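You operate a simulated robot arm through the tools that you are given. There is no shell and no other tool. Be economical: measure what you need, move in short steps, check, and stop when the job is done.

You run a simulated two-armed robot. Do the job below in one go: nothing can be reset, and whatever is moved stays where it is left.

## Task
Rinse the open filter with about a litre of rinse water into the deep white tray.
Fine: pump it in and drain it off; leave the tray under the spout and the selector on rinse; shut the drain, then crank the plate up; spill nothing.

Only the result counts: the job must be done as asked and must still hold three seconds after the hand-in. Knocking over, shifting, dropping, spilling or breaking anything else fails it.

## Robot
Two 7-joint arms with two-finger parallel grippers on one trunk, on a base that drives. Base frame: it is fixed to the floor where the robot stands at the start and does not move with it; the origin is under the middle of the robot, x ahead of it, y to its left, z up. Lengths are in mm, angles in rad, forces in N, time in s.
The left shoulder is at the start at [50, 187, 1035], the right one opposite. With the tool pointing down near the work surface each hand reaches from about 100 to 400 mm from the robot's upright axis, wherever it stands, measured 20 degrees to its own side. Places, roughly: black funnel lever [1100, 1100, 900]; crank [400, 500, 500]; green selector lever [500, -400, 800]; red pump knob [500, -700, 1000]; red vent lever [600, 600, 900]; spot under the spout [700, 100, 300]; yellow drain lever [600, 200, 700]. Payload 3.43 kg a hand.
The tool frame of a hand sits at the grasp point between the pads (the TCP): z along the fingers, y along the line on which they close. The tips reach 30 mm beyond it. The gripper opens to 94 mm. The fingers are 28 mm wide and 10 mm thick; the gripper's body (50 by 96 mm) begins 55 mm behind the TCP.
Orientation is that of the tool frame in the base frame, as a unit quaternion [w, x, y, z]. With the fingers straight down and closing along the base's y, the tool's x points along the base's -x, its y along +y and its z along -z.

## Interface
- The arms move only by the tool jog_arm. It takes "left_motion", "right_motion" or both (then of equal length, played together; a hand with none holds still); each is a list of rows, each a list of 3 entries, a list of its own where there are three numbers: the shift along the base's x, y, z in mm, then the turn, a rotation vector about the base's x, y, z in rad, then the gripper command, from -1 (fully open) to 1 (shut), values between in proportion. In form: [[[tx, ty, tz], [rx, ry, rz], jaw], ...]. A call has 1 to 8 rows; each row is the pose to reach, as a shift and turn from the pose commanded when the call began. Rows are played at 5 a second. More than 50 mm and 0.15 rad between two rows, or a gripper value outside its range, and nothing of the call is played. Where a pose cannot be reached the arm comes as near as it can. A force on the tool above 40 N (or 10 N above the force at the start of the call, whichever is more), or a blocked arm, ends the call early, and 0.2 s more pass. The fingers move at their own pace (about 153 mm/s each) and stop on an object; they squeeze with about 36 N. The grip force told is the motor's: it shows also when the fingers shut on nothing. Time passes only in rows, and 0.2 s behind the last, so rows that repeat a pose let the fingers close. It gives the time, the measured TCP pose, the force on the tool (base axes), the opening and the grip force at its end, in the units of the frame above (readings bear some noise), with the torque about the TCP (base axes, N m) and any sound that the robot's microphone picked up.
- Cameras (640 x 400 px; columns grow to the right, rows downward): "scene" is now at [147.9, 7, 1203.9]; the picture's right is [0.08, -1.00, 0.00], its down [-0.51, -0.04, -0.86] and it looks along [0.86, 0.07, -0.51] (base axes); focal length 214 px, centre (320, 200). "left" rides on the left gripper at [76, -14, -102] in its tool frame; the picture's right is [0.18, 0.98, 0.00], its down [-0.75, 0.14, -0.64] and it looks along [-0.63, 0.12, 0.77] (tool axes); focal length 243 px, centre (320, 200). "right" rides on the right gripper at [76, 14, -102] in its tool frame; the picture's right is [-0.18, 0.98, 0.00], its down [-0.75, -0.14, -0.64] and it looks along [-0.63, -0.12, 0.77] (tool axes); focal length 243 px, centre (320, 200). There is no depth. A picture from a camera that has moved, and an enlarged one, comes with that camera's place and axes in the base frame and with its lens.
- camera(camera): a new picture of that camera. No time passes.
- move_column(by): slides the trunk up (or, below 0, down) by that many mm; the arms and the scene camera ride with it, the base frame stays. It gives what a move gives, with no picture.
- base_move(legs): drives the robot by 1 to 6 legs, each [ahead, left, turn to the left] in mm, mm and rad, along the robot's own axes; the way and the turn of a leg run together, so that a leg with both is an arc; at most 1500 mm and 3.142 rad a leg. The arms and the cameras ride along, it lands a little off, and it stops where it bumps. It gives what a move gives.
- pan_tilt(pan, tilt): turns the head with the scene camera to pan (to the left, within 1.396 rad either way) and tilt (down, from -0.506 to 1.204), counted from straight ahead of the robot. It gives what a move gives.
- inspect(camera, box): a new picture of the part [left, top, right, bottom] of that camera's present view, enlarged. No time passes.
- job_done(): hands the job in; it is judged then, once.

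Work in short steps. Places have to be worked out from the pictures, the camera data and where the tool is seen: move nearer, look again, correct. Check each grasp and each placing, and mend what went wrong. You have 120 turns and 88 pictures in all, those below and enlarged ones among them. Open the grippers and draw the arms clear of the work before you hand the job in, unless the task says otherwise; then end with one line.

The tools are called after "Call:" by a JSON object that holds its "name" and its "arguments". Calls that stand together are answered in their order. jog_arm: Moves the arms, as the interface text tells. Its arguments: {"type":"object","properties":{"left_motion":{"type":"array","items":{"type":"array"}},"right_motion":{"type":"array","items":{"type":"array"}}},"required":[]} The other tools are called the same way: move_column (by) slides the trunk up or down; base_move (legs) drives the base; pan_tilt (pan, tilt) turns the head that bears the scene camera; camera (camera) takes a picture; inspect (camera, box) takes an enlarged picture of a part of a camera's view; job_done () hands the job in.

At the start:

```text
t: 0.0
left_tool_pos: [395.5, 212.0, 1205.0]
left_tcp_rot: [0.0, -0.001, 1.0, -0.001]
left_ft_force: [-0.1, 0.4, 0.2]
left_moment: [0.01, 0.04, 0.04]
left_gripper_width: 93.8
left_grip_force: 0.2
right_tool_pos: [320.5, -116.3, 1172.4]
right_tcp_rot: [0.0, 0.001, 1.0, 0.0]
right_ft_force: [0.2, -0.6, 0.1]
right_moment: [-0.02, -0.01, 0.01]
right_gripper_width: 93.8
right_grip_force: 0.0
trunk travel left (down, up): [-250.0, 182.0]
robot x, y, heading: [1.9, -1.6, -0.002]
head pan, tilt: [0.079, 0.536]
```

scene: 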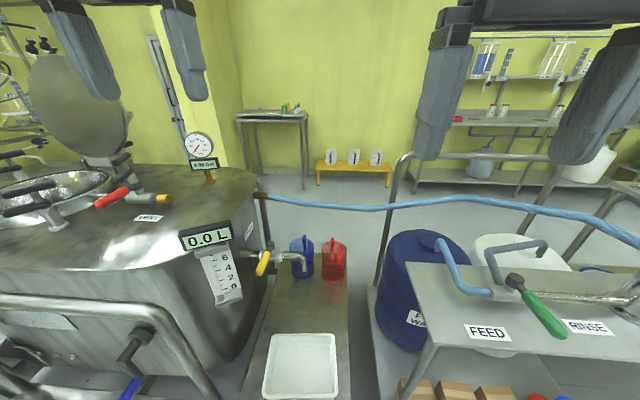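
right: 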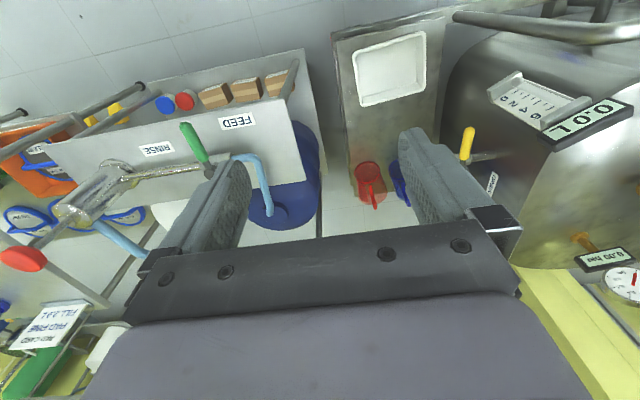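
left: 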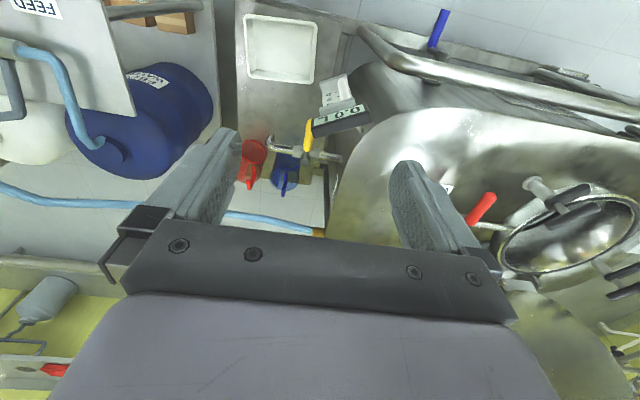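

I start by looking around: the cards and the labels on the right, the selector, and the filter on the left.

Call:
{"name": "pan_tilt", "arguments": {"pan": -0.9, "tilt": 0.5}}

Call:
{"name": "camera", "arguments": {"camera": "scene"}}

Call:
{"name": "pan_tilt", "arguments": {"pan": 0.9, "tilt": 0.5}}

Call:
{"name": "camera", "arguments": {"camera": "scene"}}

```text
t: 1.2
left_tool_pos: [394.1, 212.0, 1205.9]
left_tcp_rot: [0.0, -0.001, 1.0, -0.001]
left_ft_force: [0.0, -0.6, 0.4]
left_moment: [-0.01, -0.01, 0.0]
left_gripper_width: 94.2
left_grip_force: 0.0
right_tool_pos: [321.0, -116.2, 1172.4]
right_tcp_rot: [0.0, 0.001, 1.0, -0.001]
right_ft_force: [0.9, 0.0, 0.2]
right_moment: [-0.01, 0.01, 0.0]
right_gripper_width: 93.8
right_grip_force: 0.1
trunk travel left (down, up): [-250.0, 182.0]
robot x, y, heading: [0.2, -0.1, -0.003]
head pan, tilt: [-0.901, 0.499]
```

```text
84 pictures are left
camera scene: at [114.6, -71.4, 1207.2], right [-0.78, -0.62, 0.0], down [-0.3, 0.37, -0.88], along [0.55, -0.69, -0.48], focal length 214 px, centre (320, 200)
```

scene: 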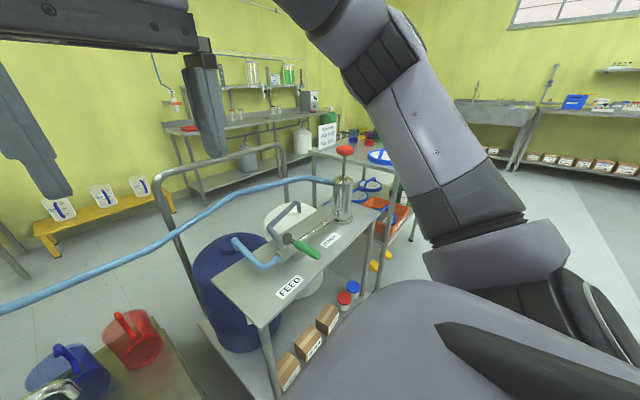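

```text
t: 3.0
left_tool_pos: [393.4, 210.9, 1205.6]
left_tcp_rot: [-0.001, -0.002, 1.0, -0.001]
left_ft_force: [0.1, 0.3, 0.7]
left_moment: [0.02, 0.01, -0.01]
left_gripper_width: 94.0
left_grip_force: 0.1
right_tool_pos: [320.8, -116.4, 1173.0]
right_tcp_rot: [0.0, 0.0, 1.0, 0.0]
right_ft_force: [-0.1, 0.1, -0.6]
right_moment: [0.0, -0.04, 0.0]
right_gripper_width: 93.9
right_grip_force: 0.0
trunk travel left (down, up): [-250.0, 182.0]
robot x, y, heading: [-2.2, 2.0, 0.002]
head pan, tilt: [0.901, 0.499]
```

```text
83 pictures are left
camera scene: at [114.6, 71.2, 1207.2], right [0.78, -0.62, 0.0], down [-0.3, -0.38, -0.88], along [0.55, 0.69, -0.48], focal length 214 px, centre (320, 200)
```

scene: 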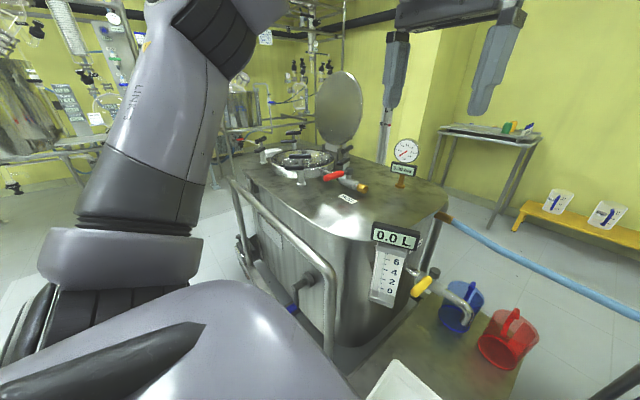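

Now zooms on the pump and selector side.

Call:
{"name": "pan_tilt", "arguments": {"pan": -0.9, "tilt": 0.5}}

Call:
{"name": "inspect", "arguments": {"camera": "scene", "box": [200, 110, 420, 310]}}

Call:
{"name": "inspect", "arguments": {"camera": "scene", "box": [300, 110, 400, 170]}}

Call:
{"name": "pan_tilt", "arguments": {"pan": 0.7, "tilt": 0.6}}

Call:
{"name": "inspect", "arguments": {"camera": "scene", "box": [140, 120, 460, 320]}}

```text
t: 4.8
left_tool_pos: [394.7, 211.3, 1206.0]
left_tcp_rot: [0.0, -0.001, 1.0, -0.001]
left_ft_force: [-0.7, 0.8, 1.0]
left_moment: [0.01, -0.01, 0.02]
left_gripper_width: 94.4
left_grip_force: 0.1
right_tool_pos: [321.4, -117.6, 1172.6]
right_tcp_rot: [0.0, 0.001, 1.0, 0.0]
right_ft_force: [0.3, 0.2, 0.2]
right_moment: [-0.01, -0.01, 0.02]
right_gripper_width: 93.8
right_grip_force: 0.0
trunk travel left (down, up): [-250.0, 182.0]
robot x, y, heading: [-0.9, -6.3, 0.001]
head pan, tilt: [-0.901, 0.499]
```

```text
2.00 times, centred on (310, 210) of scene
camera zoom: at [114.6, -71.4, 1207.2], right [-0.78, -0.62, 0.0], down [-0.3, 0.38, -0.88], along [0.55, -0.69, -0.48], focal length 429 px, centre (340, 180)
```

zoom: 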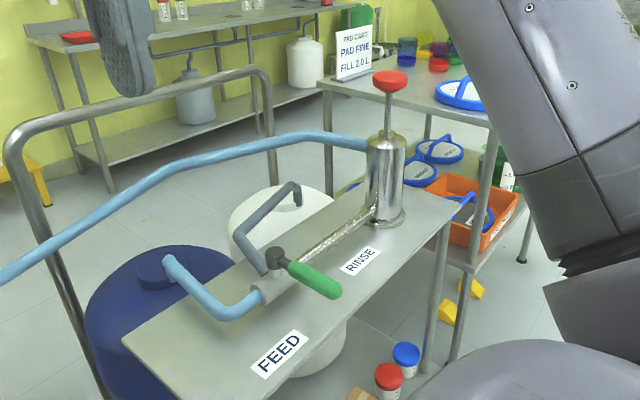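

```text
6.40 times, centred on (350, 140) of scene
camera zoom: at [114.6, -71.4, 1207.2], right [-0.78, -0.62, 0.0], down [-0.3, 0.38, -0.88], along [0.55, -0.69, -0.48], focal length 1373 px, centre (128, 584)
```

zoom: 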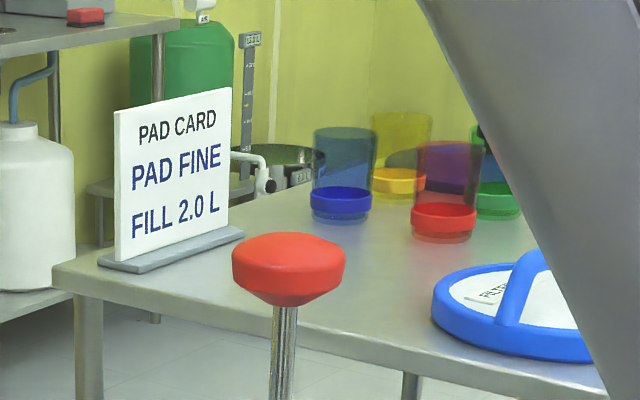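

```text
t: 6.5
left_tool_pos: [395.0, 211.8, 1206.4]
left_tcp_rot: [0.0, -0.001, 1.0, 0.0]
left_ft_force: [-0.1, -0.2, 0.3]
left_moment: [-0.01, -0.02, -0.03]
left_gripper_width: 93.9
left_grip_force: 0.2
right_tool_pos: [320.9, -117.1, 1173.0]
right_tcp_rot: [0.001, 0.0, 1.0, 0.0]
right_ft_force: [0.0, 0.0, 0.5]
right_moment: [0.02, -0.04, 0.0]
right_gripper_width: 94.0
right_grip_force: 0.0
trunk travel left (down, up): [-250.0, 182.0]
robot x, y, heading: [0.5, 0.6, -0.001]
head pan, tilt: [0.7, 0.6]
```

```text
2.00 times, centred on (300, 220) of scene
camera zoom: at [125.6, 56.8, 1198.1], right [0.64, -0.77, 0.0], down [-0.43, -0.36, -0.83], along [0.63, 0.53, -0.56], focal length 429 px, centre (360, 160)
```

zoom: 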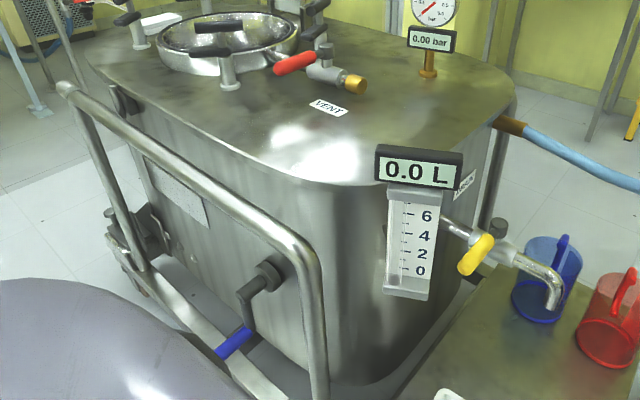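

The display reads 0.0 L; tray lies short of the spout at about (490,105). I look more steeply at the tray and spout, and at the selector.

Call:
{"name": "pan_tilt", "arguments": {"pan": 0.2, "tilt": 0.9}}

Call:
{"name": "camera", "arguments": {"camera": "scene"}}

Call:
{"name": "inspect", "arguments": {"camera": "left", "box": [200, 0, 400, 200]}}

Call:
{"name": "inspect", "arguments": {"camera": "right", "box": [40, 70, 320, 270]}}

```text
t: 7.5
left_tool_pos: [394.1, 210.8, 1205.4]
left_tcp_rot: [0.0, -0.001, 1.0, 0.001]
left_ft_force: [0.0, 0.8, -0.5]
left_moment: [-0.06, -0.03, 0.0]
left_gripper_width: 94.0
left_grip_force: 0.1
right_tool_pos: [320.1, -115.3, 1171.5]
right_tcp_rot: [0.0, 0.001, 1.0, 0.0]
right_ft_force: [0.0, 0.2, 0.3]
right_moment: [-0.01, 0.01, 0.01]
right_gripper_width: 93.7
right_grip_force: 0.1
trunk travel left (down, up): [-250.0, 182.0]
robot x, y, heading: [-2.0, -1.2, 0.001]
head pan, tilt: [0.201, 0.901]
```

```text
79 pictures are left
camera scene: at [132.0, 15.0, 1173.4], right [0.2, -0.98, 0.0], down [-0.77, -0.16, -0.62], along [0.61, 0.12, -0.78], focal length 214 px, centre (320, 200)
```

scene: 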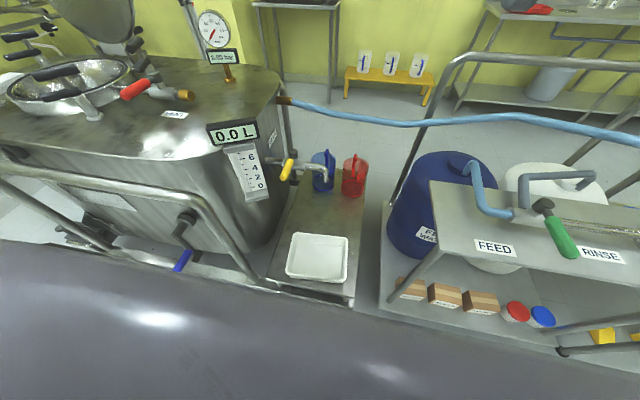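

```text
2.00 times, centred on (300, 100) of left
camera zoom: at [318.1, 197.5, 1308.0], right [-0.19, 0.98, 0.0], down [0.75, 0.14, 0.64], along [0.63, 0.12, -0.77], focal length 485 px, centre (360, 400)
```

zoom: 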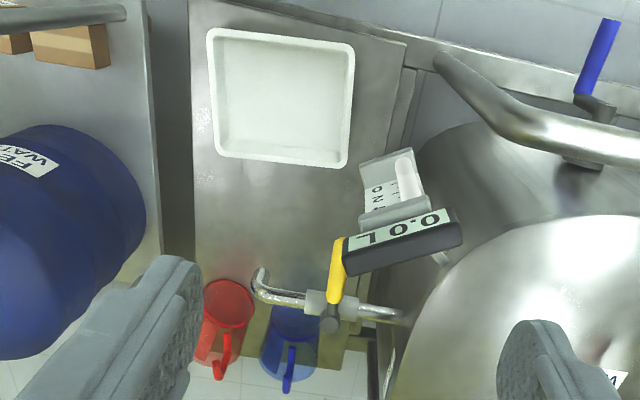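

```text
2.00 times, centred on (180, 170) of right
camera zoom: at [244.9, -102.1, 1274.6], right [0.19, 0.98, 0.0], down [0.75, -0.14, 0.64], along [0.63, -0.12, -0.77], focal length 485 px, centre (600, 260)
```

zoom: 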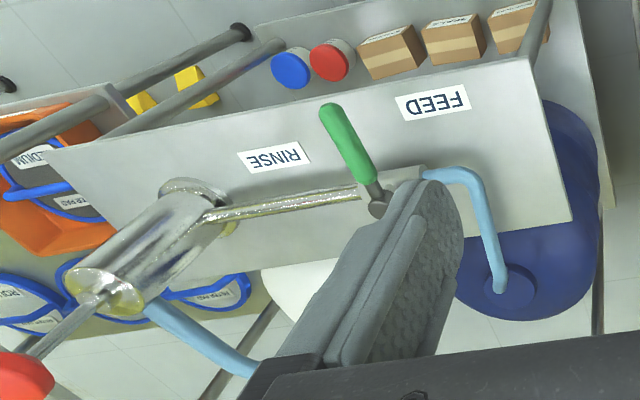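

Drain lever stands across its pipe (shut); spout tip is near (680,106,610). The tray's near wall is around x≈385. I bring the right hand down, turning it so it closes along x.

Call:
{"name": "jog_arm", "arguments": {"right_motion": [[[0, 10, -45], [0, 0, 0.14], -1], [[0, 20, -90], [0, 0, 0.28], -1], [[0, 40, -135], [0, 0, 0.42], -1], [[0, 60, -180], [0, 0, 0.56], -1], [[0, 80, -225], [0, 0, 0.7], -1], [[0, 100, -270], [0, 0, 0.84], -1], [[0, 120, -315], [0, 0, 0.98], -1], [[0, 140, -360], [0, 0, 1.12], -1]]}}

Call:
{"name": "jog_arm", "arguments": {"right_motion": [[[0, 5, -45], [0, 0, 0.12], -1], [[0, 10, -90], [0, 0, 0.24], -1], [[0, 15, -135], [0, 0, 0.36], -1], [[0, 20, -180], [0, 0, 0.45], -1]]}}

Call:
{"name": "camera", "arguments": {"camera": "right"}}

Call:
{"name": "camera", "arguments": {"camera": "scene"}}

```text
t: 9.2
left_tool_pos: [393.4, 211.7, 1206.6]
left_tcp_rot: [0.0, -0.002, 1.0, -0.001]
left_ft_force: [0.2, 0.1, -0.5]
left_moment: [-0.01, -0.02, -0.02]
left_gripper_width: 94.3
left_grip_force: 0.1
right_tool_pos: [323.2, 23.2, 810.5]
right_tcp_rot: [0.002, -0.532, 0.847, 0.0]
right_ft_force: [0.6, 0.6, -0.6]
right_moment: [-0.02, 0.02, -0.02]
right_gripper_width: 94.1
right_grip_force: 0.1
trunk travel left (down, up): [-250.0, 182.0]
robot x, y, heading: [0.9, -0.4, 0.003]
head pan, tilt: [0.201, 0.901]
```

```text
t: 10.2
left_tool_pos: [394.2, 212.0, 1205.7]
left_tcp_rot: [0.0, -0.001, 1.0, -0.001]
left_ft_force: [0.1, -0.1, 1.0]
left_moment: [0.03, 0.02, 0.01]
left_gripper_width: 94.1
left_grip_force: 0.1
right_tool_pos: [321.2, 44.5, 632.0]
right_tcp_rot: [0.0, 0.707, -0.707, 0.0]
right_ft_force: [0.0, 0.0, -0.3]
right_moment: [0.0, -0.03, 0.02]
right_gripper_width: 93.9
right_grip_force: 0.0
trunk travel left (down, up): [-250.0, 182.0]
robot x, y, heading: [-0.8, 3.3, 0.003]
head pan, tilt: [0.201, 0.901]
```

```text
76 pictures are left
camera right: at [307.4, -32.6, 734.9], right [-0.98, 0.18, 0.0], down [0.14, 0.75, 0.64], along [0.12, 0.63, -0.77], focal length 243 px, centre (320, 200)
```

right: 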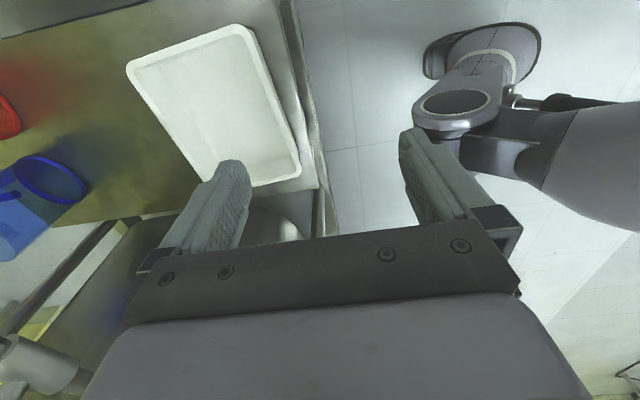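

```text
75 pictures are left
camera scene: at [131.9, 15.5, 1173.4], right [0.2, -0.98, 0.0], down [-0.77, -0.16, -0.62], along [0.61, 0.12, -0.78], focal length 214 px, centre (320, 200)
```

scene: 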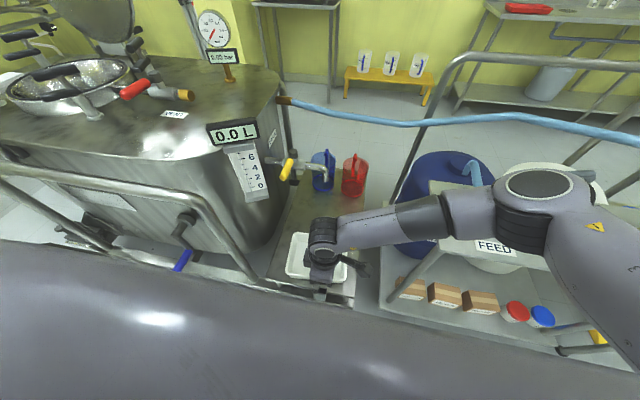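

The near rim runs from about (405,-25) to (385,200), so the tray is turned about +0.1 rad. I go above it and look.

Call:
{"name": "jog_arm", "arguments": {"right_motion": [[[20, 5, -40], [0, 0, 0.05], -1], [[40, 10, -80], [0, 0, 0.1], -1], [[60, 15, -110], [0, 0, 0.1], -1], [[76, 20, -140], [0, 0, 0.1], -1]]}}

Call:
{"name": "camera", "arguments": {"camera": "right"}}

Call:
{"name": "inspect", "arguments": {"camera": "scene", "box": [260, 180, 420, 320]}}

```text
t: 11.2
left_tool_pos: [394.0, 212.2, 1206.3]
left_tcp_rot: [0.0, -0.001, 1.0, 0.0]
left_ft_force: [-0.1, -1.1, -0.1]
left_moment: [-0.01, -0.03, 0.03]
left_gripper_width: 94.0
left_grip_force: 0.0
right_tool_pos: [323.2, -13.9, 597.1]
right_tcp_rot: [-0.001, 0.74, -0.672, 0.001]
right_ft_force: [0.0, -0.1, -0.1]
right_moment: [-0.02, -0.02, -0.02]
right_gripper_width: 94.1
right_grip_force: 0.1
right hand out of reach, approached as far as the arm can: row 1, 2, 3, 4
trunk travel left (down, up): [-250.0, 182.0]
robot x, y, heading: [0.7, -0.3, -0.003]
head pan, tilt: [0.201, 0.901]
```

```text
74 pictures are left
camera right: at [315.3, -90.9, 699.8], right [-1.0, 0.09, 0.0], down [0.07, 0.76, 0.64], along [0.06, 0.64, -0.77], focal length 243 px, centre (320, 200)
```

right: 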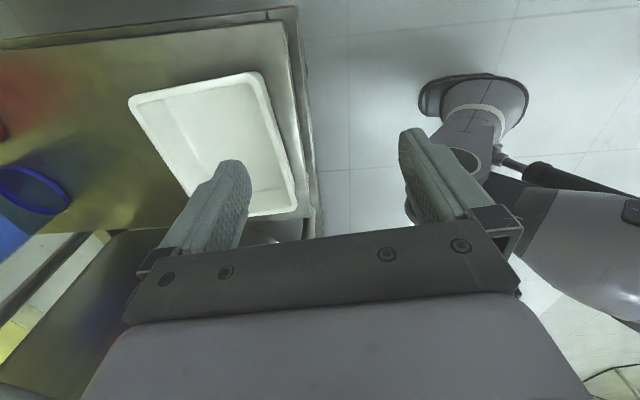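

```text
2.86 times, centred on (340, 250) of scene
camera zoom: at [131.9, 15.3, 1173.4], right [0.2, -0.98, 0.0], down [-0.77, -0.16, -0.62], along [0.61, 0.12, -0.78], focal length 613 px, centre (263, 57)
```

zoom: 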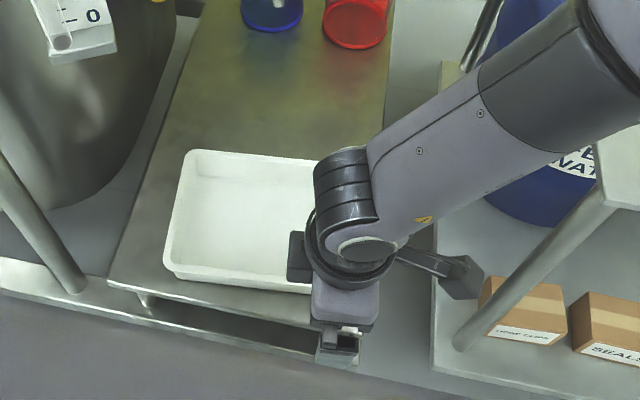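

Straight reach is short, and the right forearm would sweep the FEED table. I'll use the left arm with the robot shifted right and the trunk lowered; first the right hand goes back up.

Call:
{"name": "jog_arm", "arguments": {"right_motion": [[[0, 0, 45], [0, 0, -0.14], -1], [[0, -10, 90], [0, 0, -0.28], -1], [[0, -20, 135], [0, 0, -0.42], -1], [[0, -35, 180], [0, 0, -0.56], -1], [[0, -50, 225], [0, 0, -0.7], -1], [[0, -65, 270], [0, 0, -0.84], -1], [[0, -80, 315], [0, 0, -0.98], -1], [[0, -90, 360], [0, 0, -1.12], -1]]}}

Call:
{"name": "jog_arm", "arguments": {"right_motion": [[[-10, -10, 45], [0, 0, -0.14], -1], [[-20, -10, 90], [0, 0, -0.28], -1], [[-30, -10, 135], [0, 0, -0.42], -1], [[-40, -10, 180], [0, 0, -0.55], -1], [[-50, -10, 210], [0, 0, -0.55], -1]]}}

Call:
{"name": "base_move", "arguments": {"legs": [[0, -110, 0]]}}

Call:
{"name": "move_column", "arguments": {"by": -150}}

```text
t: 13.1
left_tool_pos: [394.0, 212.0, 1206.2]
left_tcp_rot: [0.001, -0.001, 1.0, 0.0]
left_ft_force: [0.6, -0.4, -0.1]
left_moment: [-0.02, 0.01, 0.01]
left_gripper_width: 94.1
left_grip_force: 0.1
right_tool_pos: [321.9, -103.8, 961.4]
right_tcp_rot: [0.001, -0.269, 0.963, 0.0]
right_ft_force: [-0.6, 0.5, -0.2]
right_moment: [0.01, 0.03, 0.01]
right_gripper_width: 93.9
right_grip_force: 0.0
trunk travel left (down, up): [-250.0, 182.0]
robot x, y, heading: [1.4, -1.5, -0.002]
head pan, tilt: [0.201, 0.901]
```

```text
t: 14.0
left_tool_pos: [394.3, 211.7, 1204.8]
left_tcp_rot: [0.0, -0.002, 1.0, 0.0]
left_ft_force: [0.1, -1.0, -1.0]
left_moment: [0.04, -0.01, -0.04]
left_gripper_width: 94.1
left_grip_force: 0.1
right_tool_pos: [291.7, -117.6, 1111.6]
right_tcp_rot: [0.0, -0.045, 0.999, -0.004]
right_ft_force: [-2.0, -6.3, -0.2]
right_moment: [0.79, -0.24, 0.74]
right_gripper_width: 94.0
right_grip_force: 0.1
trunk travel left (down, up): [-250.0, 182.0]
robot x, y, heading: [-1.5, 4.0, 0.002]
head pan, tilt: [0.201, 0.901]
stopped in row 4 (right hand): the force on the tool passed its limit (the readings are from after the stop); the commanded pose is now the measured one
```

```text
t: 15.2
left_tool_pos: [394.3, 101.6, 1205.1]
left_tcp_rot: [0.0, 0.0, 1.0, 0.0]
left_ft_force: [0.0, -0.1, 0.2]
left_moment: [0.01, 0.03, 0.02]
left_gripper_width: 94.1
left_grip_force: 0.1
right_tool_pos: [290.8, -227.7, 1111.1]
right_tcp_rot: [0.0, -0.043, 0.999, -0.005]
right_ft_force: [1.3, -11.0, -0.3]
right_moment: [1.21, 0.15, 1.03]
right_gripper_width: 94.2
right_grip_force: 0.0
trunk travel left (down, up): [-250.0, 182.0]
robot x, y, heading: [3.0, -107.4, -0.0]
head pan, tilt: [0.201, 0.901]
```

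```text
t: 16.9
left_tool_pos: [393.5, 101.8, 1055.5]
left_tcp_rot: [0.001, 0.0, 1.0, -0.001]
left_ft_force: [-0.3, 0.8, -0.1]
left_moment: [0.02, -0.01, 0.01]
left_gripper_width: 93.9
left_grip_force: 0.0
right_tool_pos: [292.2, -227.2, 961.5]
right_tcp_rot: [0.0, -0.043, 0.999, -0.005]
right_ft_force: [2.7, -10.9, -0.2]
right_moment: [1.29, 0.29, 1.03]
right_gripper_width: 93.8
right_grip_force: 0.0
trunk travel left (down, up): [-100.0, 332.0]
robot x, y, heading: [-0.0, -106.3, -0.007]
head pan, tilt: [0.201, 0.901]
```

The right hand is pressed against something (likely its own arm); I move it forward a bit to free it.

Call:
{"name": "jog_arm", "arguments": {"right_motion": [[[20, -10, 0], [0, 0, 0], -1], [[40, -20, 0], [0, 0, 0], -1]]}}

Call:
{"name": "camera", "arguments": {"camera": "scene"}}

Call:
{"name": "camera", "arguments": {"camera": "right"}}

```text
t: 17.5
left_tool_pos: [394.4, 102.7, 1054.7]
left_tcp_rot: [-0.001, 0.0, 1.0, 0.0]
left_ft_force: [0.5, 0.4, 0.2]
left_moment: [0.01, 0.01, 0.02]
left_gripper_width: 94.1
left_grip_force: 0.1
right_tool_pos: [332.7, -245.8, 961.4]
right_tcp_rot: [-0.001, -0.043, 0.999, -0.005]
right_ft_force: [-1.1, -0.3, 0.2]
right_moment: [-0.04, -0.01, 0.02]
right_gripper_width: 94.3
right_grip_force: 0.1
trunk travel left (down, up): [-100.0, 332.0]
robot x, y, heading: [-0.5, -107.5, -0.005]
head pan, tilt: [0.201, 0.901]
```

```text
72 pictures are left
camera scene: at [131.9, -93.8, 1023.4], right [0.2, -0.98, 0.0], down [-0.77, -0.15, -0.62], along [0.61, 0.12, -0.78], focal length 214 px, centre (320, 200)
```

scene: 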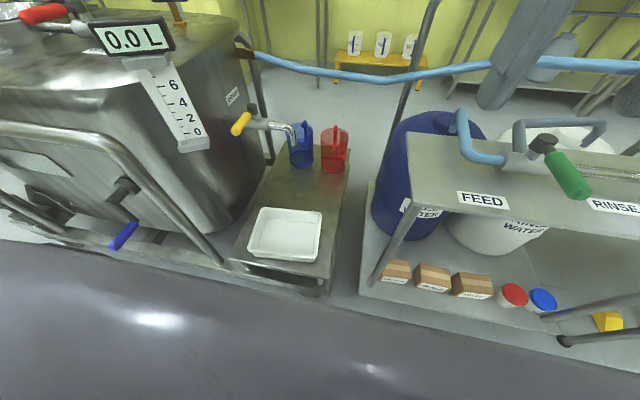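

```text
71 pictures are left
camera right: at [255.3, -237.6, 1063.1], right [0.1, 0.99, -0.01], down [0.76, -0.07, 0.64], along [0.64, -0.07, -0.77], focal length 243 px, centre (320, 200)
```

right: 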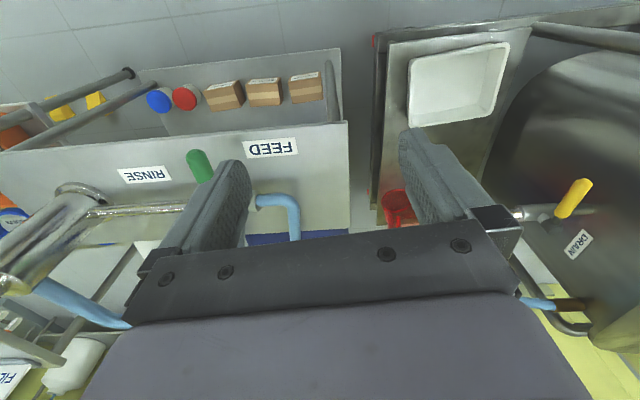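

Positions agree now: near rim from (397,-28) to (385,192) at z≈355, table top at z≈721, selector pivot (518,-416,791) with its handle pointing at the robot (between FEED and RINSE). I lower the left hand with a quarter turn.

Call:
{"name": "jog_arm", "arguments": {"left_motion": [[[-5, 0, -40], [0, 0, -0.14], -1], [[-10, 0, -80], [0, 0, -0.28], -1], [[-15, 0, -120], [0, 0, -0.42], -1], [[-20, 0, -160], [0, 0, -0.56], -1], [[-25, 0, -200], [0, 0, -0.7], -1], [[-30, -5, -240], [0, 0, -0.84], -1], [[-30, -10, -280], [0, 0, -0.98], -1], [[-30, -15, -320], [0, 0, -1.12], -1]]}}

Call:
{"name": "move_column", "arguments": {"by": -100}}

Call:
{"name": "jog_arm", "arguments": {"left_motion": [[[0, -3, -30], [0, 0, -0.14], -1], [[0, -6, -60], [0, 0, -0.28], -1], [[0, -6, -90], [0, 0, -0.38], -1], [[0, -6, -120], [0, 0, -0.38], -1]]}}

Call:
{"name": "camera", "arguments": {"camera": "left"}}

Call:
{"name": "camera", "arguments": {"camera": "scene"}}

```text
t: 19.3
left_tool_pos: [366.5, 90.2, 736.8]
left_tcp_rot: [-0.001, 0.532, 0.847, 0.0]
left_ft_force: [-0.8, 0.0, -0.1]
left_moment: [-0.02, 0.0, -0.01]
left_gripper_width: 94.1
left_grip_force: 0.1
right_tool_pos: [332.8, -246.4, 960.2]
right_tcp_rot: [0.0, -0.043, 0.999, -0.005]
right_ft_force: [-1.0, -0.5, -0.3]
right_moment: [0.01, 0.03, -0.01]
right_gripper_width: 94.1
right_grip_force: 0.1
trunk travel left (down, up): [-100.0, 332.0]
robot x, y, heading: [1.2, -108.7, -0.004]
head pan, tilt: [0.201, 0.901]
```

```text
t: 20.6
left_tool_pos: [366.0, 89.2, 637.6]
left_tcp_rot: [0.001, 0.532, 0.847, -0.001]
left_ft_force: [0.2, -0.1, -0.2]
left_moment: [0.0, -0.01, -0.01]
left_gripper_width: 94.1
left_grip_force: 0.0
right_tool_pos: [332.6, -245.1, 860.4]
right_tcp_rot: [0.0, -0.043, 0.999, -0.003]
right_ft_force: [0.5, 0.1, 0.4]
right_moment: [0.0, -0.02, 0.02]
right_gripper_width: 94.1
right_grip_force: 0.0
trunk travel left (down, up): [0.0, 432.0]
robot x, y, heading: [-0.7, -107.4, -0.001]
head pan, tilt: [0.201, 0.901]
```

```text
t: 21.6
left_tool_pos: [367.7, 84.2, 515.6]
left_tcp_rot: [0.0, 0.682, 0.731, 0.0]
left_ft_force: [-0.2, -0.4, 0.3]
left_moment: [-0.02, -0.02, 0.0]
left_gripper_width: 94.0
left_grip_force: 0.1
right_tool_pos: [332.6, -246.1, 860.2]
right_tcp_rot: [-0.001, -0.042, 0.999, -0.005]
right_ft_force: [0.3, 0.2, -0.1]
right_moment: [-0.03, -0.01, 0.03]
right_gripper_width: 94.2
right_grip_force: 0.2
trunk travel left (down, up): [0.0, 432.0]
robot x, y, heading: [1.3, -107.7, -0.0]
head pan, tilt: [0.201, 0.901]
```

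```text
70 pictures are left
camera left: at [346.6, 159.9, 617.9], right [0.97, 0.25, 0.0], down [0.19, -0.74, 0.64], along [0.16, -0.62, -0.77], focal length 243 px, centre (320, 200)
```

left: 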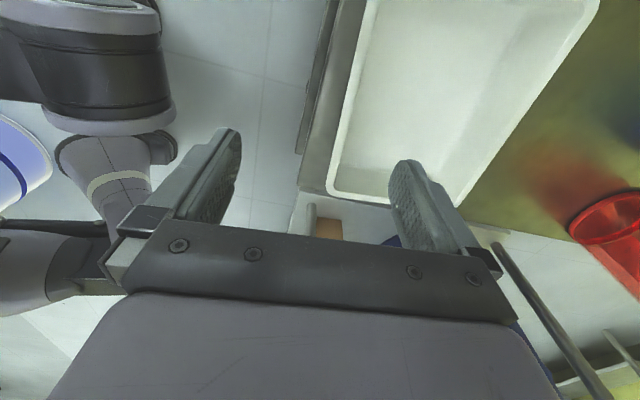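

```text
69 pictures are left
camera scene: at [131.9, -93.8, 923.4], right [0.2, -0.98, 0.0], down [-0.77, -0.15, -0.62], along [0.61, 0.12, -0.78], focal length 214 px, centre (320, 200)
```

scene: 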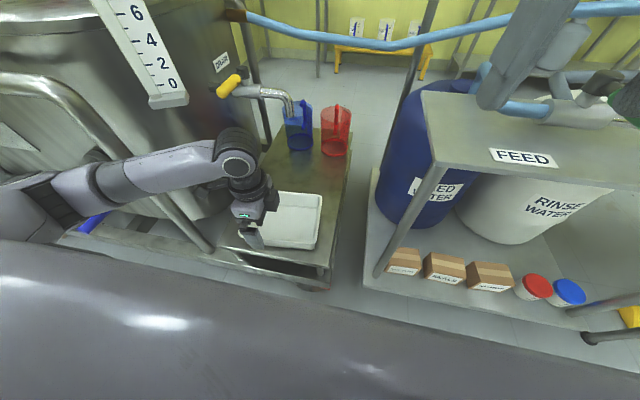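

Near wall at y≈84 is at x≈398. I centre over it and go down to z≈420, then look.

Call:
{"name": "jog_arm", "arguments": {"left_motion": [[[15, 0, -30], [0, 0, 0], -1], [[30, 0, -60], [0, 0, 0], -1], [[30, 0, -95], [0, 0, 0], -1]]}}

Call:
{"name": "camera", "arguments": {"camera": "left"}}

Call:
{"name": "camera", "arguments": {"camera": "scene"}}

```text
t: 22.4
left_tool_pos: [397.1, 84.9, 422.0]
left_tcp_rot: [0.0, 0.681, 0.732, 0.0]
left_ft_force: [-0.2, -0.2, 0.7]
left_moment: [0.0, 0.03, 0.02]
left_gripper_width: 94.0
left_grip_force: 0.0
right_tool_pos: [332.4, -246.6, 861.1]
right_tcp_rot: [-0.001, -0.042, 0.999, -0.005]
right_ft_force: [0.4, -0.2, -0.2]
right_moment: [0.01, 0.0, 0.01]
right_gripper_width: 94.1
right_grip_force: 0.0
trunk travel left (down, up): [0.0, 432.0]
robot x, y, heading: [-0.9, -106.3, -0.001]
head pan, tilt: [0.201, 0.901]
```

```text
68 pictures are left
camera left: at [377.8, 159.7, 523.8], right [0.97, 0.25, 0.0], down [0.19, -0.74, 0.64], along [0.16, -0.62, -0.77], focal length 243 px, centre (320, 200)
```

left: 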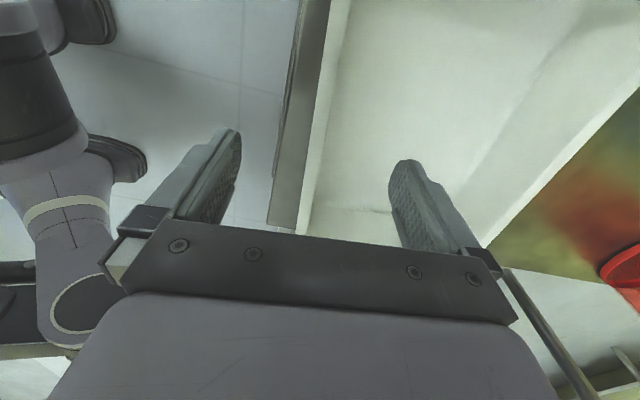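

```text
67 pictures are left
camera scene: at [131.9, -93.8, 923.4], right [0.2, -0.98, 0.0], down [-0.77, -0.15, -0.62], along [0.61, 0.12, -0.78], focal length 214 px, centre (320, 200)
```

scene: 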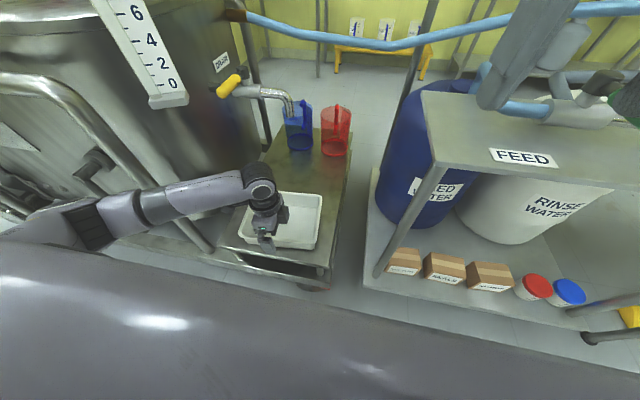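

The wall sits between the fingers. I descend to z≈352 and close.

Call:
{"name": "jog_arm", "arguments": {"left_motion": [[[0, 0, -35], [0, 0, 0], -1], [[0, 0, -68], [0, 0, 0], -1], [[0, 0, -68], [0, 0, 0], 1], [[0, 0, -68], [0, 0, 0], 1], [[0, 0, -68], [0, 0, 0], 1]]}}

Call:
{"name": "camera", "arguments": {"camera": "left"}}

```text
t: 23.6
left_tool_pos: [397.1, 82.1, 355.0]
left_tcp_rot: [0.0, 0.682, 0.731, 0.0]
left_ft_force: [0.3, 1.5, 4.2]
left_moment: [-0.14, -0.8, 0.4]
left_gripper_width: 9.0
left_grip_force: 36.0
right_tool_pos: [332.5, -245.5, 860.7]
right_tcp_rot: [-0.001, -0.043, 0.999, -0.005]
right_ft_force: [-0.3, -0.1, -0.4]
right_moment: [-0.01, 0.01, -0.03]
right_gripper_width: 94.0
right_grip_force: 0.1
trunk travel left (down, up): [0.0, 432.0]
robot x, y, heading: [0.5, -110.5, -0.004]
head pan, tilt: [0.201, 0.901]
```

```text
66 pictures are left
camera left: at [377.3, 157.2, 457.8], right [0.97, 0.25, 0.0], down [0.19, -0.74, 0.64], along [0.16, -0.62, -0.77], focal length 243 px, centre (320, 200)
```

left: 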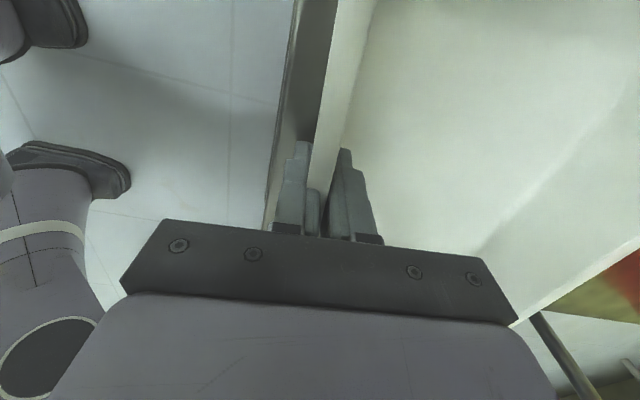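

Wall gripped (9 mm). I slide the tray forward towards the spout.

Call:
{"name": "jog_arm", "arguments": {"left_motion": [[[15, 0, 3], [0, 0, 0], 1], [[35, 3, 3], [0, 0, 0], 1], [[55, 6, 3], [0, 0, 0], 1], [[75, 9, 3], [0, 0, 0], 1], [[95, 12, 3], [0, 0, 0], 1]]}}

Call:
{"name": "camera", "arguments": {"camera": "scene"}}

```text
t: 24.8
left_tool_pos: [493.7, 92.7, 359.6]
left_tcp_rot: [0.0, 0.682, 0.731, 0.0]
left_ft_force: [-1.8, -0.2, 4.3]
left_moment: [0.07, -0.82, -0.02]
left_gripper_width: 8.6
left_grip_force: 35.8
right_tool_pos: [331.7, -246.3, 861.0]
right_tcp_rot: [-0.001, -0.043, 0.999, -0.004]
right_ft_force: [-0.1, 0.2, -0.3]
right_moment: [-0.02, 0.0, -0.03]
right_gripper_width: 93.9
right_grip_force: 0.0
trunk travel left (down, up): [0.0, 432.0]
robot x, y, heading: [1.7, -108.2, -0.008]
head pan, tilt: [0.201, 0.901]
```

```text
65 pictures are left
camera scene: at [131.5, -93.9, 923.4], right [0.2, -0.98, 0.0], down [-0.77, -0.15, -0.62], along [0.61, 0.12, -0.78], focal length 214 px, centre (320, 200)
```

scene: 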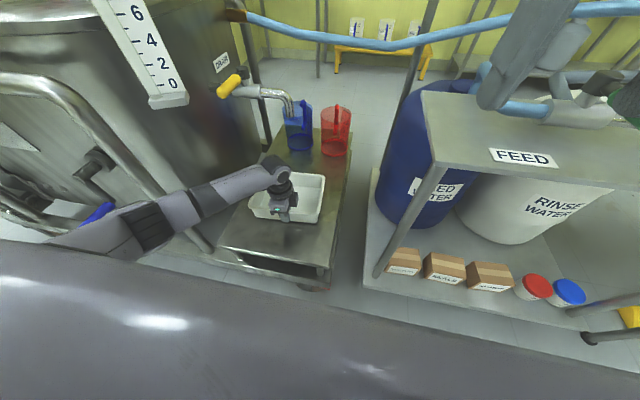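

The tray follows. Another ~98 mm forward.

Call:
{"name": "jog_arm", "arguments": {"left_motion": [[[20, 2, 0], [0, 0, 0], 1], [[40, 4, 0], [0, 0, 0], 1], [[60, 6, 0], [0, 0, 0], 1], [[80, 8, 0], [0, 0, 0], 1], [[98, 9, 0], [0, 0, 0], 1]]}}

Call:
{"name": "camera", "arguments": {"camera": "scene"}}

Call:
{"name": "camera", "arguments": {"camera": "left"}}

```text
t: 26.0
left_tool_pos: [580.8, 101.8, 358.0]
left_tcp_rot: [0.0, 0.683, 0.731, 0.0]
left_ft_force: [-1.8, -0.8, 3.3]
left_moment: [0.29, -0.81, 0.04]
left_gripper_width: 8.5
left_grip_force: 36.0
left hand out of reach, approached as far as the arm can: row 5
right_tool_pos: [331.9, -247.2, 861.8]
right_tcp_rot: [-0.001, -0.043, 0.999, -0.004]
right_ft_force: [0.1, -0.3, 0.2]
right_moment: [-0.02, -0.01, -0.01]
right_gripper_width: 94.2
right_grip_force: 0.0
trunk travel left (down, up): [0.0, 432.0]
robot x, y, heading: [-3.0, -109.3, -0.005]
head pan, tilt: [0.201, 0.901]
```

```text
64 pictures are left
camera scene: at [131.6, -93.9, 923.4], right [0.2, -0.98, 0.0], down [-0.77, -0.15, -0.62], along [0.61, 0.12, -0.78], focal length 214 px, centre (320, 200)
```

scene: 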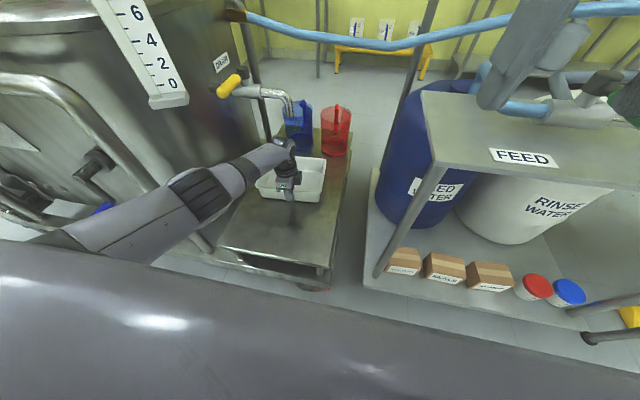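

```text
63 pictures are left
camera left: at [561.8, 178.5, 460.2], right [0.97, 0.25, 0.0], down [0.19, -0.74, 0.64], along [0.16, -0.62, -0.77], focal length 243 px, centre (320, 200)
```

left: 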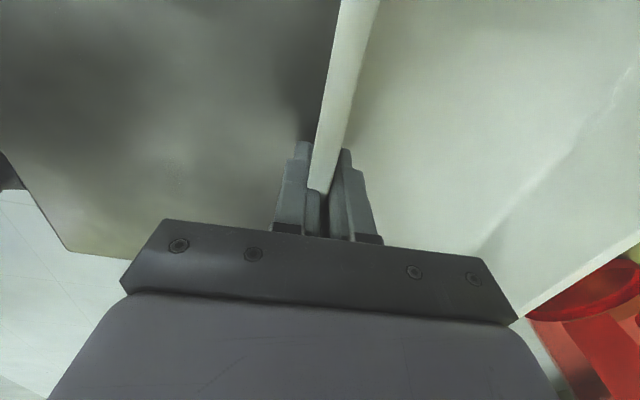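

Tray centre ≈(675,103). My spout estimates disagree (x 680–770), so I zoom in to pin it down.

Call:
{"name": "inspect", "arguments": {"camera": "scene", "box": [210, 60, 370, 220]}}

```text
2.50 times, centred on (290, 140) of scene
camera zoom: at [131.6, -93.9, 923.4], right [0.2, -0.98, 0.0], down [-0.77, -0.15, -0.62], along [0.61, 0.12, -0.78], focal length 536 px, centre (395, 350)
```

zoom: 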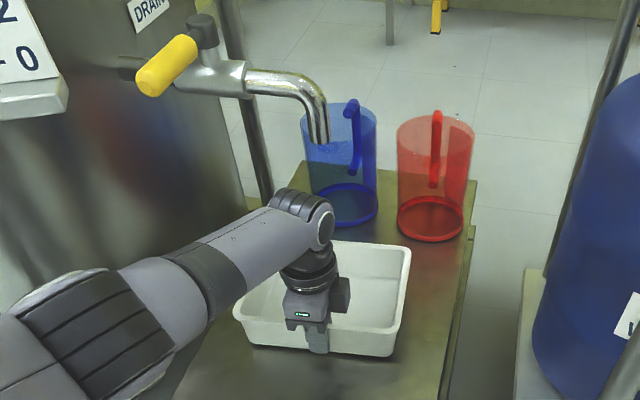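

Spout tip works out to (690,105,580) and the tray centre to about (682,105): good. I release, rise just above the rim, and draw back low to keep clear of the yellow lever.

Call:
{"name": "jog_arm", "arguments": {"left_motion": [[[0, 0, 0], [0, 0, 0], 0.3], [[0, 0, 0], [0, 0, 0], 0.2], [[0, 0, 40], [0, 0, 0], 0.2], [[0, 0, 80], [0, 0, 0], 0.2], [[-40, -5, 90], [0, 0, 0], 0.2], [[-85, -10, 90], [0, 0, 0], 0.2], [[-130, -15, 90], [0, 0, 0], 0.2], [[-175, -20, 90], [0, 0, 0], 0.2]]}}

Call:
{"name": "jog_arm", "arguments": {"left_motion": [[[-10, 0, 40], [0, 0, 0.14], 0.2], [[-20, 0, 80], [0, 0, 0.28], 0.2], [[-30, 0, 120], [0, 0, 0.42], 0.2], [[-35, 0, 160], [0, 0, 0.56], 0.2], [[-35, 0, 200], [0, 0, 0.7], 0.2], [[-35, 0, 240], [0, 0, 0.84], 0.2], [[-35, 0, 280], [0, 0, 0.98], 0.2], [[-35, 0, 320], [0, 0, 1.12], 0.2]]}}

Call:
{"name": "camera", "arguments": {"camera": "scene"}}

```text
t: 27.8
left_tool_pos: [404.8, 83.9, 446.5]
left_tcp_rot: [0.0, 0.681, 0.733, -0.001]
left_ft_force: [-0.3, -0.5, -0.1]
left_moment: [-0.04, 0.01, -0.01]
left_gripper_width: 37.5
left_grip_force: 0.0
right_tool_pos: [332.3, -245.6, 860.1]
right_tcp_rot: [-0.001, -0.042, 0.999, -0.004]
right_ft_force: [-0.4, 0.3, -0.1]
right_moment: [0.0, -0.01, 0.02]
right_gripper_width: 94.3
right_grip_force: 0.0
trunk travel left (down, up): [0.0, 432.0]
robot x, y, heading: [0.4, -110.1, -0.003]
head pan, tilt: [0.201, 0.901]
```

```text
t: 29.6
left_tool_pos: [370.4, 82.4, 767.9]
left_tcp_rot: [0.0, 0.187, 0.982, -0.001]
left_ft_force: [0.7, 0.8, -0.9]
left_moment: [-0.03, 0.0, 0.02]
left_gripper_width: 37.7
left_grip_force: 0.0
right_tool_pos: [331.9, -245.5, 861.0]
right_tcp_rot: [0.0, -0.043, 0.999, -0.004]
right_ft_force: [-0.5, 0.5, -0.1]
right_moment: [0.02, -0.02, 0.04]
right_gripper_width: 93.9
right_grip_force: 0.0
trunk travel left (down, up): [0.0, 432.0]
robot x, y, heading: [0.9, -106.9, -0.001]
head pan, tilt: [0.201, 0.901]
```

```text
61 pictures are left
camera scene: at [132.0, -93.7, 923.3], right [0.2, -0.98, 0.0], down [-0.77, -0.15, -0.62], along [0.61, 0.12, -0.78], focal length 214 px, centre (320, 200)
```

scene: 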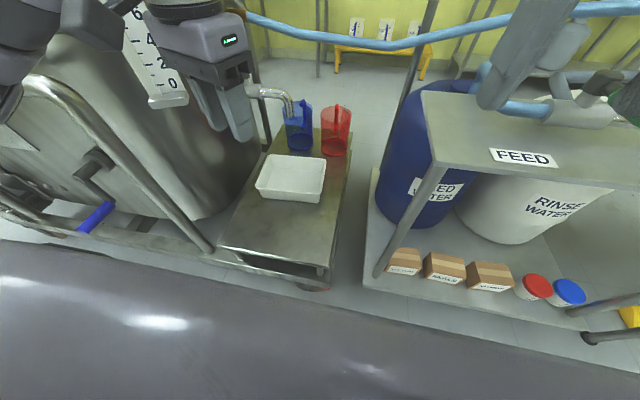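

The tray is placed under the spout. Now I raise the trunk back and strafe right to face the pump table.

Call:
{"name": "move_column", "arguments": {"by": 250}}

Call:
{"name": "base_move", "arguments": {"legs": [[0, -270, 0]]}}

Call:
{"name": "pan_tilt", "arguments": {"pan": -0.3, "tilt": 0.6}}

Call:
{"name": "camera", "arguments": {"camera": "scene"}}

Call:
{"name": "camera", "arguments": {"camera": "right"}}

```text
t: 32.2
left_tool_pos: [371.3, 81.8, 1017.5]
left_tcp_rot: [0.0, 0.189, 0.982, 0.0]
left_ft_force: [0.1, 0.1, -0.1]
left_moment: [0.01, 0.03, 0.03]
left_gripper_width: 37.3
left_grip_force: 0.1
right_tool_pos: [333.1, -247.1, 1111.4]
right_tcp_rot: [0.0, -0.043, 0.999, -0.004]
right_ft_force: [1.0, -0.2, -0.2]
right_moment: [0.03, 0.0, 0.02]
right_gripper_width: 94.0
right_grip_force: 0.1
trunk travel left (down, up): [-250.0, 182.0]
robot x, y, heading: [0.5, -110.9, -0.003]
head pan, tilt: [0.201, 0.901]
```

```text
t: 33.6
left_tool_pos: [371.1, -75.9, 1017.5]
left_tcp_rot: [0.0, 0.189, 0.982, 0.0]
left_ft_force: [-0.3, 0.4, 0.2]
left_moment: [0.0, 0.01, 0.02]
left_gripper_width: 37.9
left_grip_force: 0.0
right_tool_pos: [329.9, -405.1, 1109.7]
right_tcp_rot: [-0.001, -0.041, 0.999, -0.005]
right_ft_force: [0.3, -0.3, 0.1]
right_moment: [-0.02, 0.03, 0.0]
right_gripper_width: 94.3
right_grip_force: 0.0
trunk travel left (down, up): [-250.0, 182.0]
robot x, y, heading: [1.2, -260.8, -0.006]
head pan, tilt: [0.201, 0.901]
stopped in leg 1: the robot was blocked; the commanded pose is now the measured one
```

```text
t: 34.6
left_tool_pos: [371.7, -75.9, 1017.7]
left_tcp_rot: [0.0, 0.19, 0.982, -0.001]
left_ft_force: [0.1, 0.4, 0.0]
left_moment: [-0.02, -0.06, 0.0]
left_gripper_width: 37.7
left_grip_force: 0.0
right_tool_pos: [329.3, -404.8, 1110.8]
right_tcp_rot: [-0.001, -0.041, 0.999, -0.004]
right_ft_force: [0.6, 0.0, -0.5]
right_moment: [0.01, 0.03, -0.02]
right_gripper_width: 93.9
right_grip_force: 0.1
trunk travel left (down, up): [-250.0, 182.0]
robot x, y, heading: [-2.1, -265.3, -0.008]
head pan, tilt: [-0.3, 0.6]
```

```text
60 pictures are left
camera scene: at [141.3, -292.2, 1198.1], right [-0.3, -0.95, 0.0], down [-0.54, 0.17, -0.82], along [0.79, -0.25, -0.57], focal length 214 px, centre (320, 200)
```

scene: 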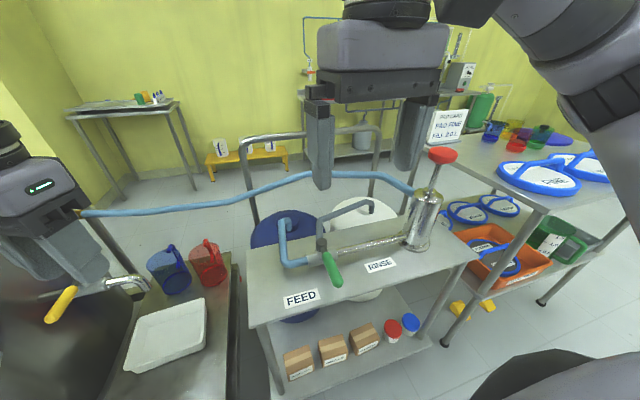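

```text
59 pictures are left
camera right: at [253.4, -395.1, 1213.2], right [0.1, 0.99, -0.01], down [0.76, -0.07, 0.64], along [0.64, -0.07, -0.77], focal length 243 px, centre (320, 200)
```

right: 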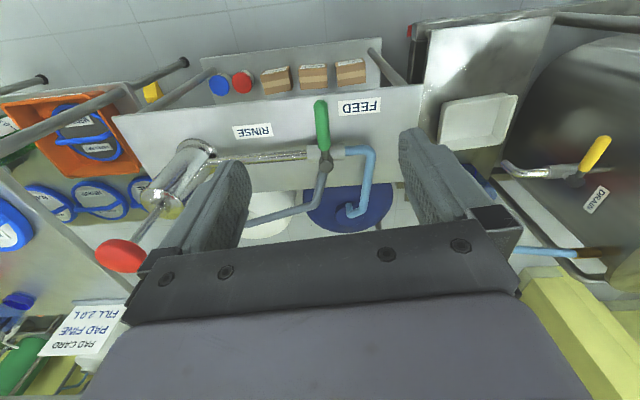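

Knob triangulates to (521,-723,990); the selector handle runs from (515,-414,791) to tip (395,-416,797). I bring the right hand down above the handle.

Call:
{"name": "jog_arm", "arguments": {"right_motion": [[[20, -2, -45], [0, 0, 0], -1], [[40, -5, -90], [0, 0, 0], -1], [[60, -8, -135], [0, 0, 0], -1], [[80, -11, -180], [0, 0, 0], -1], [[92, -11, -220], [0, 0, 0], -1]]}}

Call:
{"name": "camera", "arguments": {"camera": "right"}}

```text
t: 35.8
left_tool_pos: [371.5, -76.1, 1018.8]
left_tcp_rot: [0.0, 0.192, 0.981, 0.0]
left_ft_force: [0.7, 0.4, -0.9]
left_moment: [0.01, -0.02, 0.0]
left_gripper_width: 37.6
left_grip_force: 0.1
right_tool_pos: [422.8, -414.8, 888.4]
right_tcp_rot: [-0.001, -0.042, 0.999, -0.005]
right_ft_force: [0.0, 0.4, -0.2]
right_moment: [0.03, -0.02, 0.01]
right_gripper_width: 93.9
right_grip_force: 0.1
trunk travel left (down, up): [-250.0, 182.0]
robot x, y, heading: [-0.4, -263.7, -0.005]
head pan, tilt: [-0.3, 0.6]
```

```text
58 pictures are left
camera right: at [345.1, -405.4, 991.2], right [0.1, 0.99, -0.01], down [0.76, -0.07, 0.64], along [0.64, -0.07, -0.77], focal length 243 px, centre (320, 200)
```

right: 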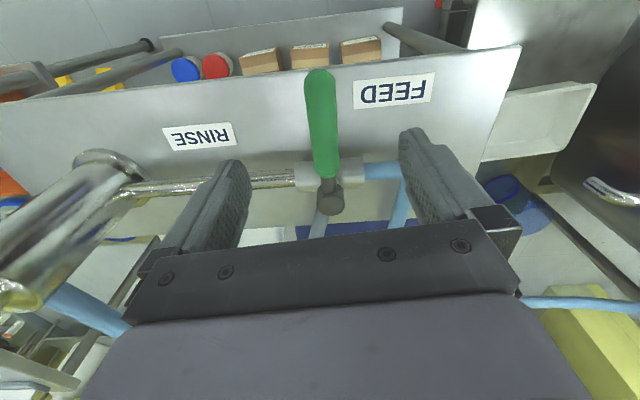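

The handle is centred between the fingers. I lower around it with the jaw half closed.

Call:
{"name": "jog_arm", "arguments": {"right_motion": [[[0, 0, -45], [0, 0, 0], -1], [[0, 0, -92], [0, 0, 0], -1], [[0, 0, -92], [0, 0, 0], 0], [[0, 0, -92], [0, 0, 0], 0.1]]}}

Call:
{"name": "camera", "arguments": {"camera": "right"}}

```text
t: 36.8
left_tool_pos: [370.9, -76.5, 1017.0]
left_tcp_rot: [-0.001, 0.19, 0.982, -0.001]
left_ft_force: [0.2, -0.1, -0.2]
left_moment: [0.01, -0.01, -0.01]
left_gripper_width: 37.6
left_grip_force: 0.0
right_tool_pos: [421.4, -415.1, 796.9]
right_tcp_rot: [-0.001, -0.041, 0.999, -0.005]
right_ft_force: [-0.3, -1.0, -0.1]
right_moment: [-0.01, -0.02, -0.01]
right_gripper_width: 42.4
right_grip_force: 0.0
trunk travel left (down, up): [-250.0, 182.0]
robot x, y, heading: [1.6, -267.7, -0.008]
head pan, tilt: [-0.3, 0.6]
```

```text
57 pictures are left
camera right: at [344.9, -406.1, 900.0], right [0.1, 0.99, -0.01], down [0.76, -0.07, 0.64], along [0.64, -0.07, -0.77], focal length 243 px, centre (320, 200)
```

right: 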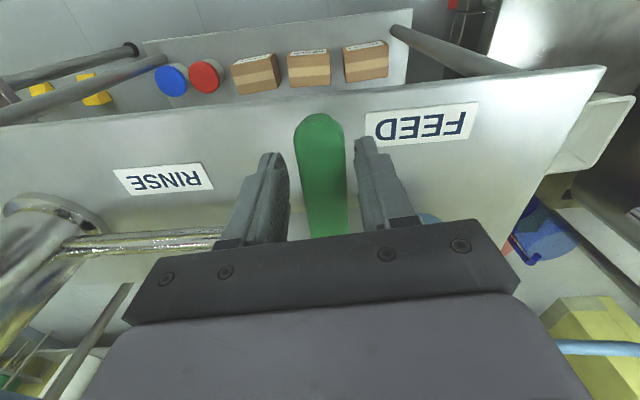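

Handle is inside the open jaw. I sweep it around its pivot toward RINSE in small turns.

Call:
{"name": "jog_arm", "arguments": {"right_motion": [[[1, -13, 0], [0, 0, 0.14], 0.1], [[4, -26, 0], [0, 0, 0.28], 0.1], [[8, -38, 0], [0, 0, 0.42], 0.1], [[14, -50, 0], [0, 0, 0.56], 0.1], [[22, -61, 0], [0, 0, 0.7], 0.1], [[31, -70, 0], [0, 0, 0.84], 0.1]]}}

Call:
{"name": "camera", "arguments": {"camera": "right"}}

Call:
{"name": "camera", "arguments": {"camera": "scene"}}

```text
t: 38.2
left_tool_pos: [371.1, -77.0, 1017.6]
left_tcp_rot: [0.001, 0.191, 0.982, -0.001]
left_ft_force: [-0.9, -0.9, 0.3]
left_moment: [-0.03, -0.02, 0.0]
left_gripper_width: 37.6
left_grip_force: 0.0
right_tool_pos: [448.1, -481.2, 799.7]
right_tcp_rot: [0.0, -0.414, 0.91, -0.004]
right_ft_force: [-0.1, 0.1, -0.1]
right_moment: [0.02, 0.01, 0.02]
right_gripper_width: 42.3
right_grip_force: 0.2
right hand out of reach, approached as far as the arm can: row 6
trunk travel left (down, up): [-250.0, 182.0]
robot x, y, heading: [-1.2, -266.0, -0.008]
head pan, tilt: [-0.3, 0.6]
```

```text
56 pictures are left
camera right: at [387.7, -528.7, 901.9], right [-0.62, 0.79, -0.01], down [0.6, 0.48, 0.64], along [0.51, 0.39, -0.77], focal length 243 px, centre (320, 200)
```

right: 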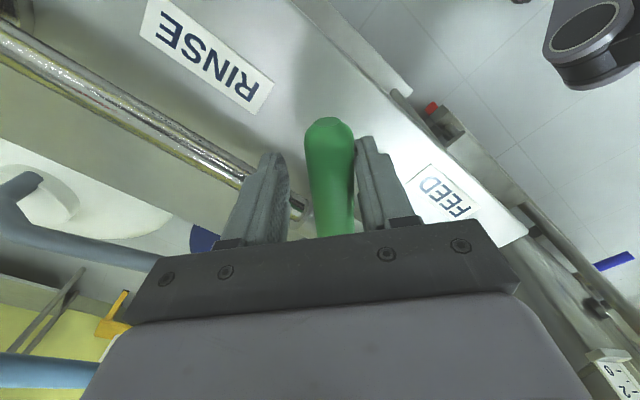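

```text
55 pictures are left
camera scene: at [141.3, -292.3, 1198.1], right [-0.3, -0.95, 0.0], down [-0.54, 0.17, -0.83], along [0.79, -0.25, -0.56], focal length 214 px, centre (320, 200)
```

scene: 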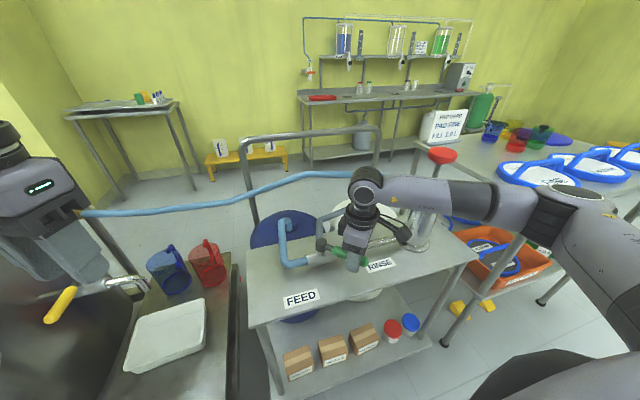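

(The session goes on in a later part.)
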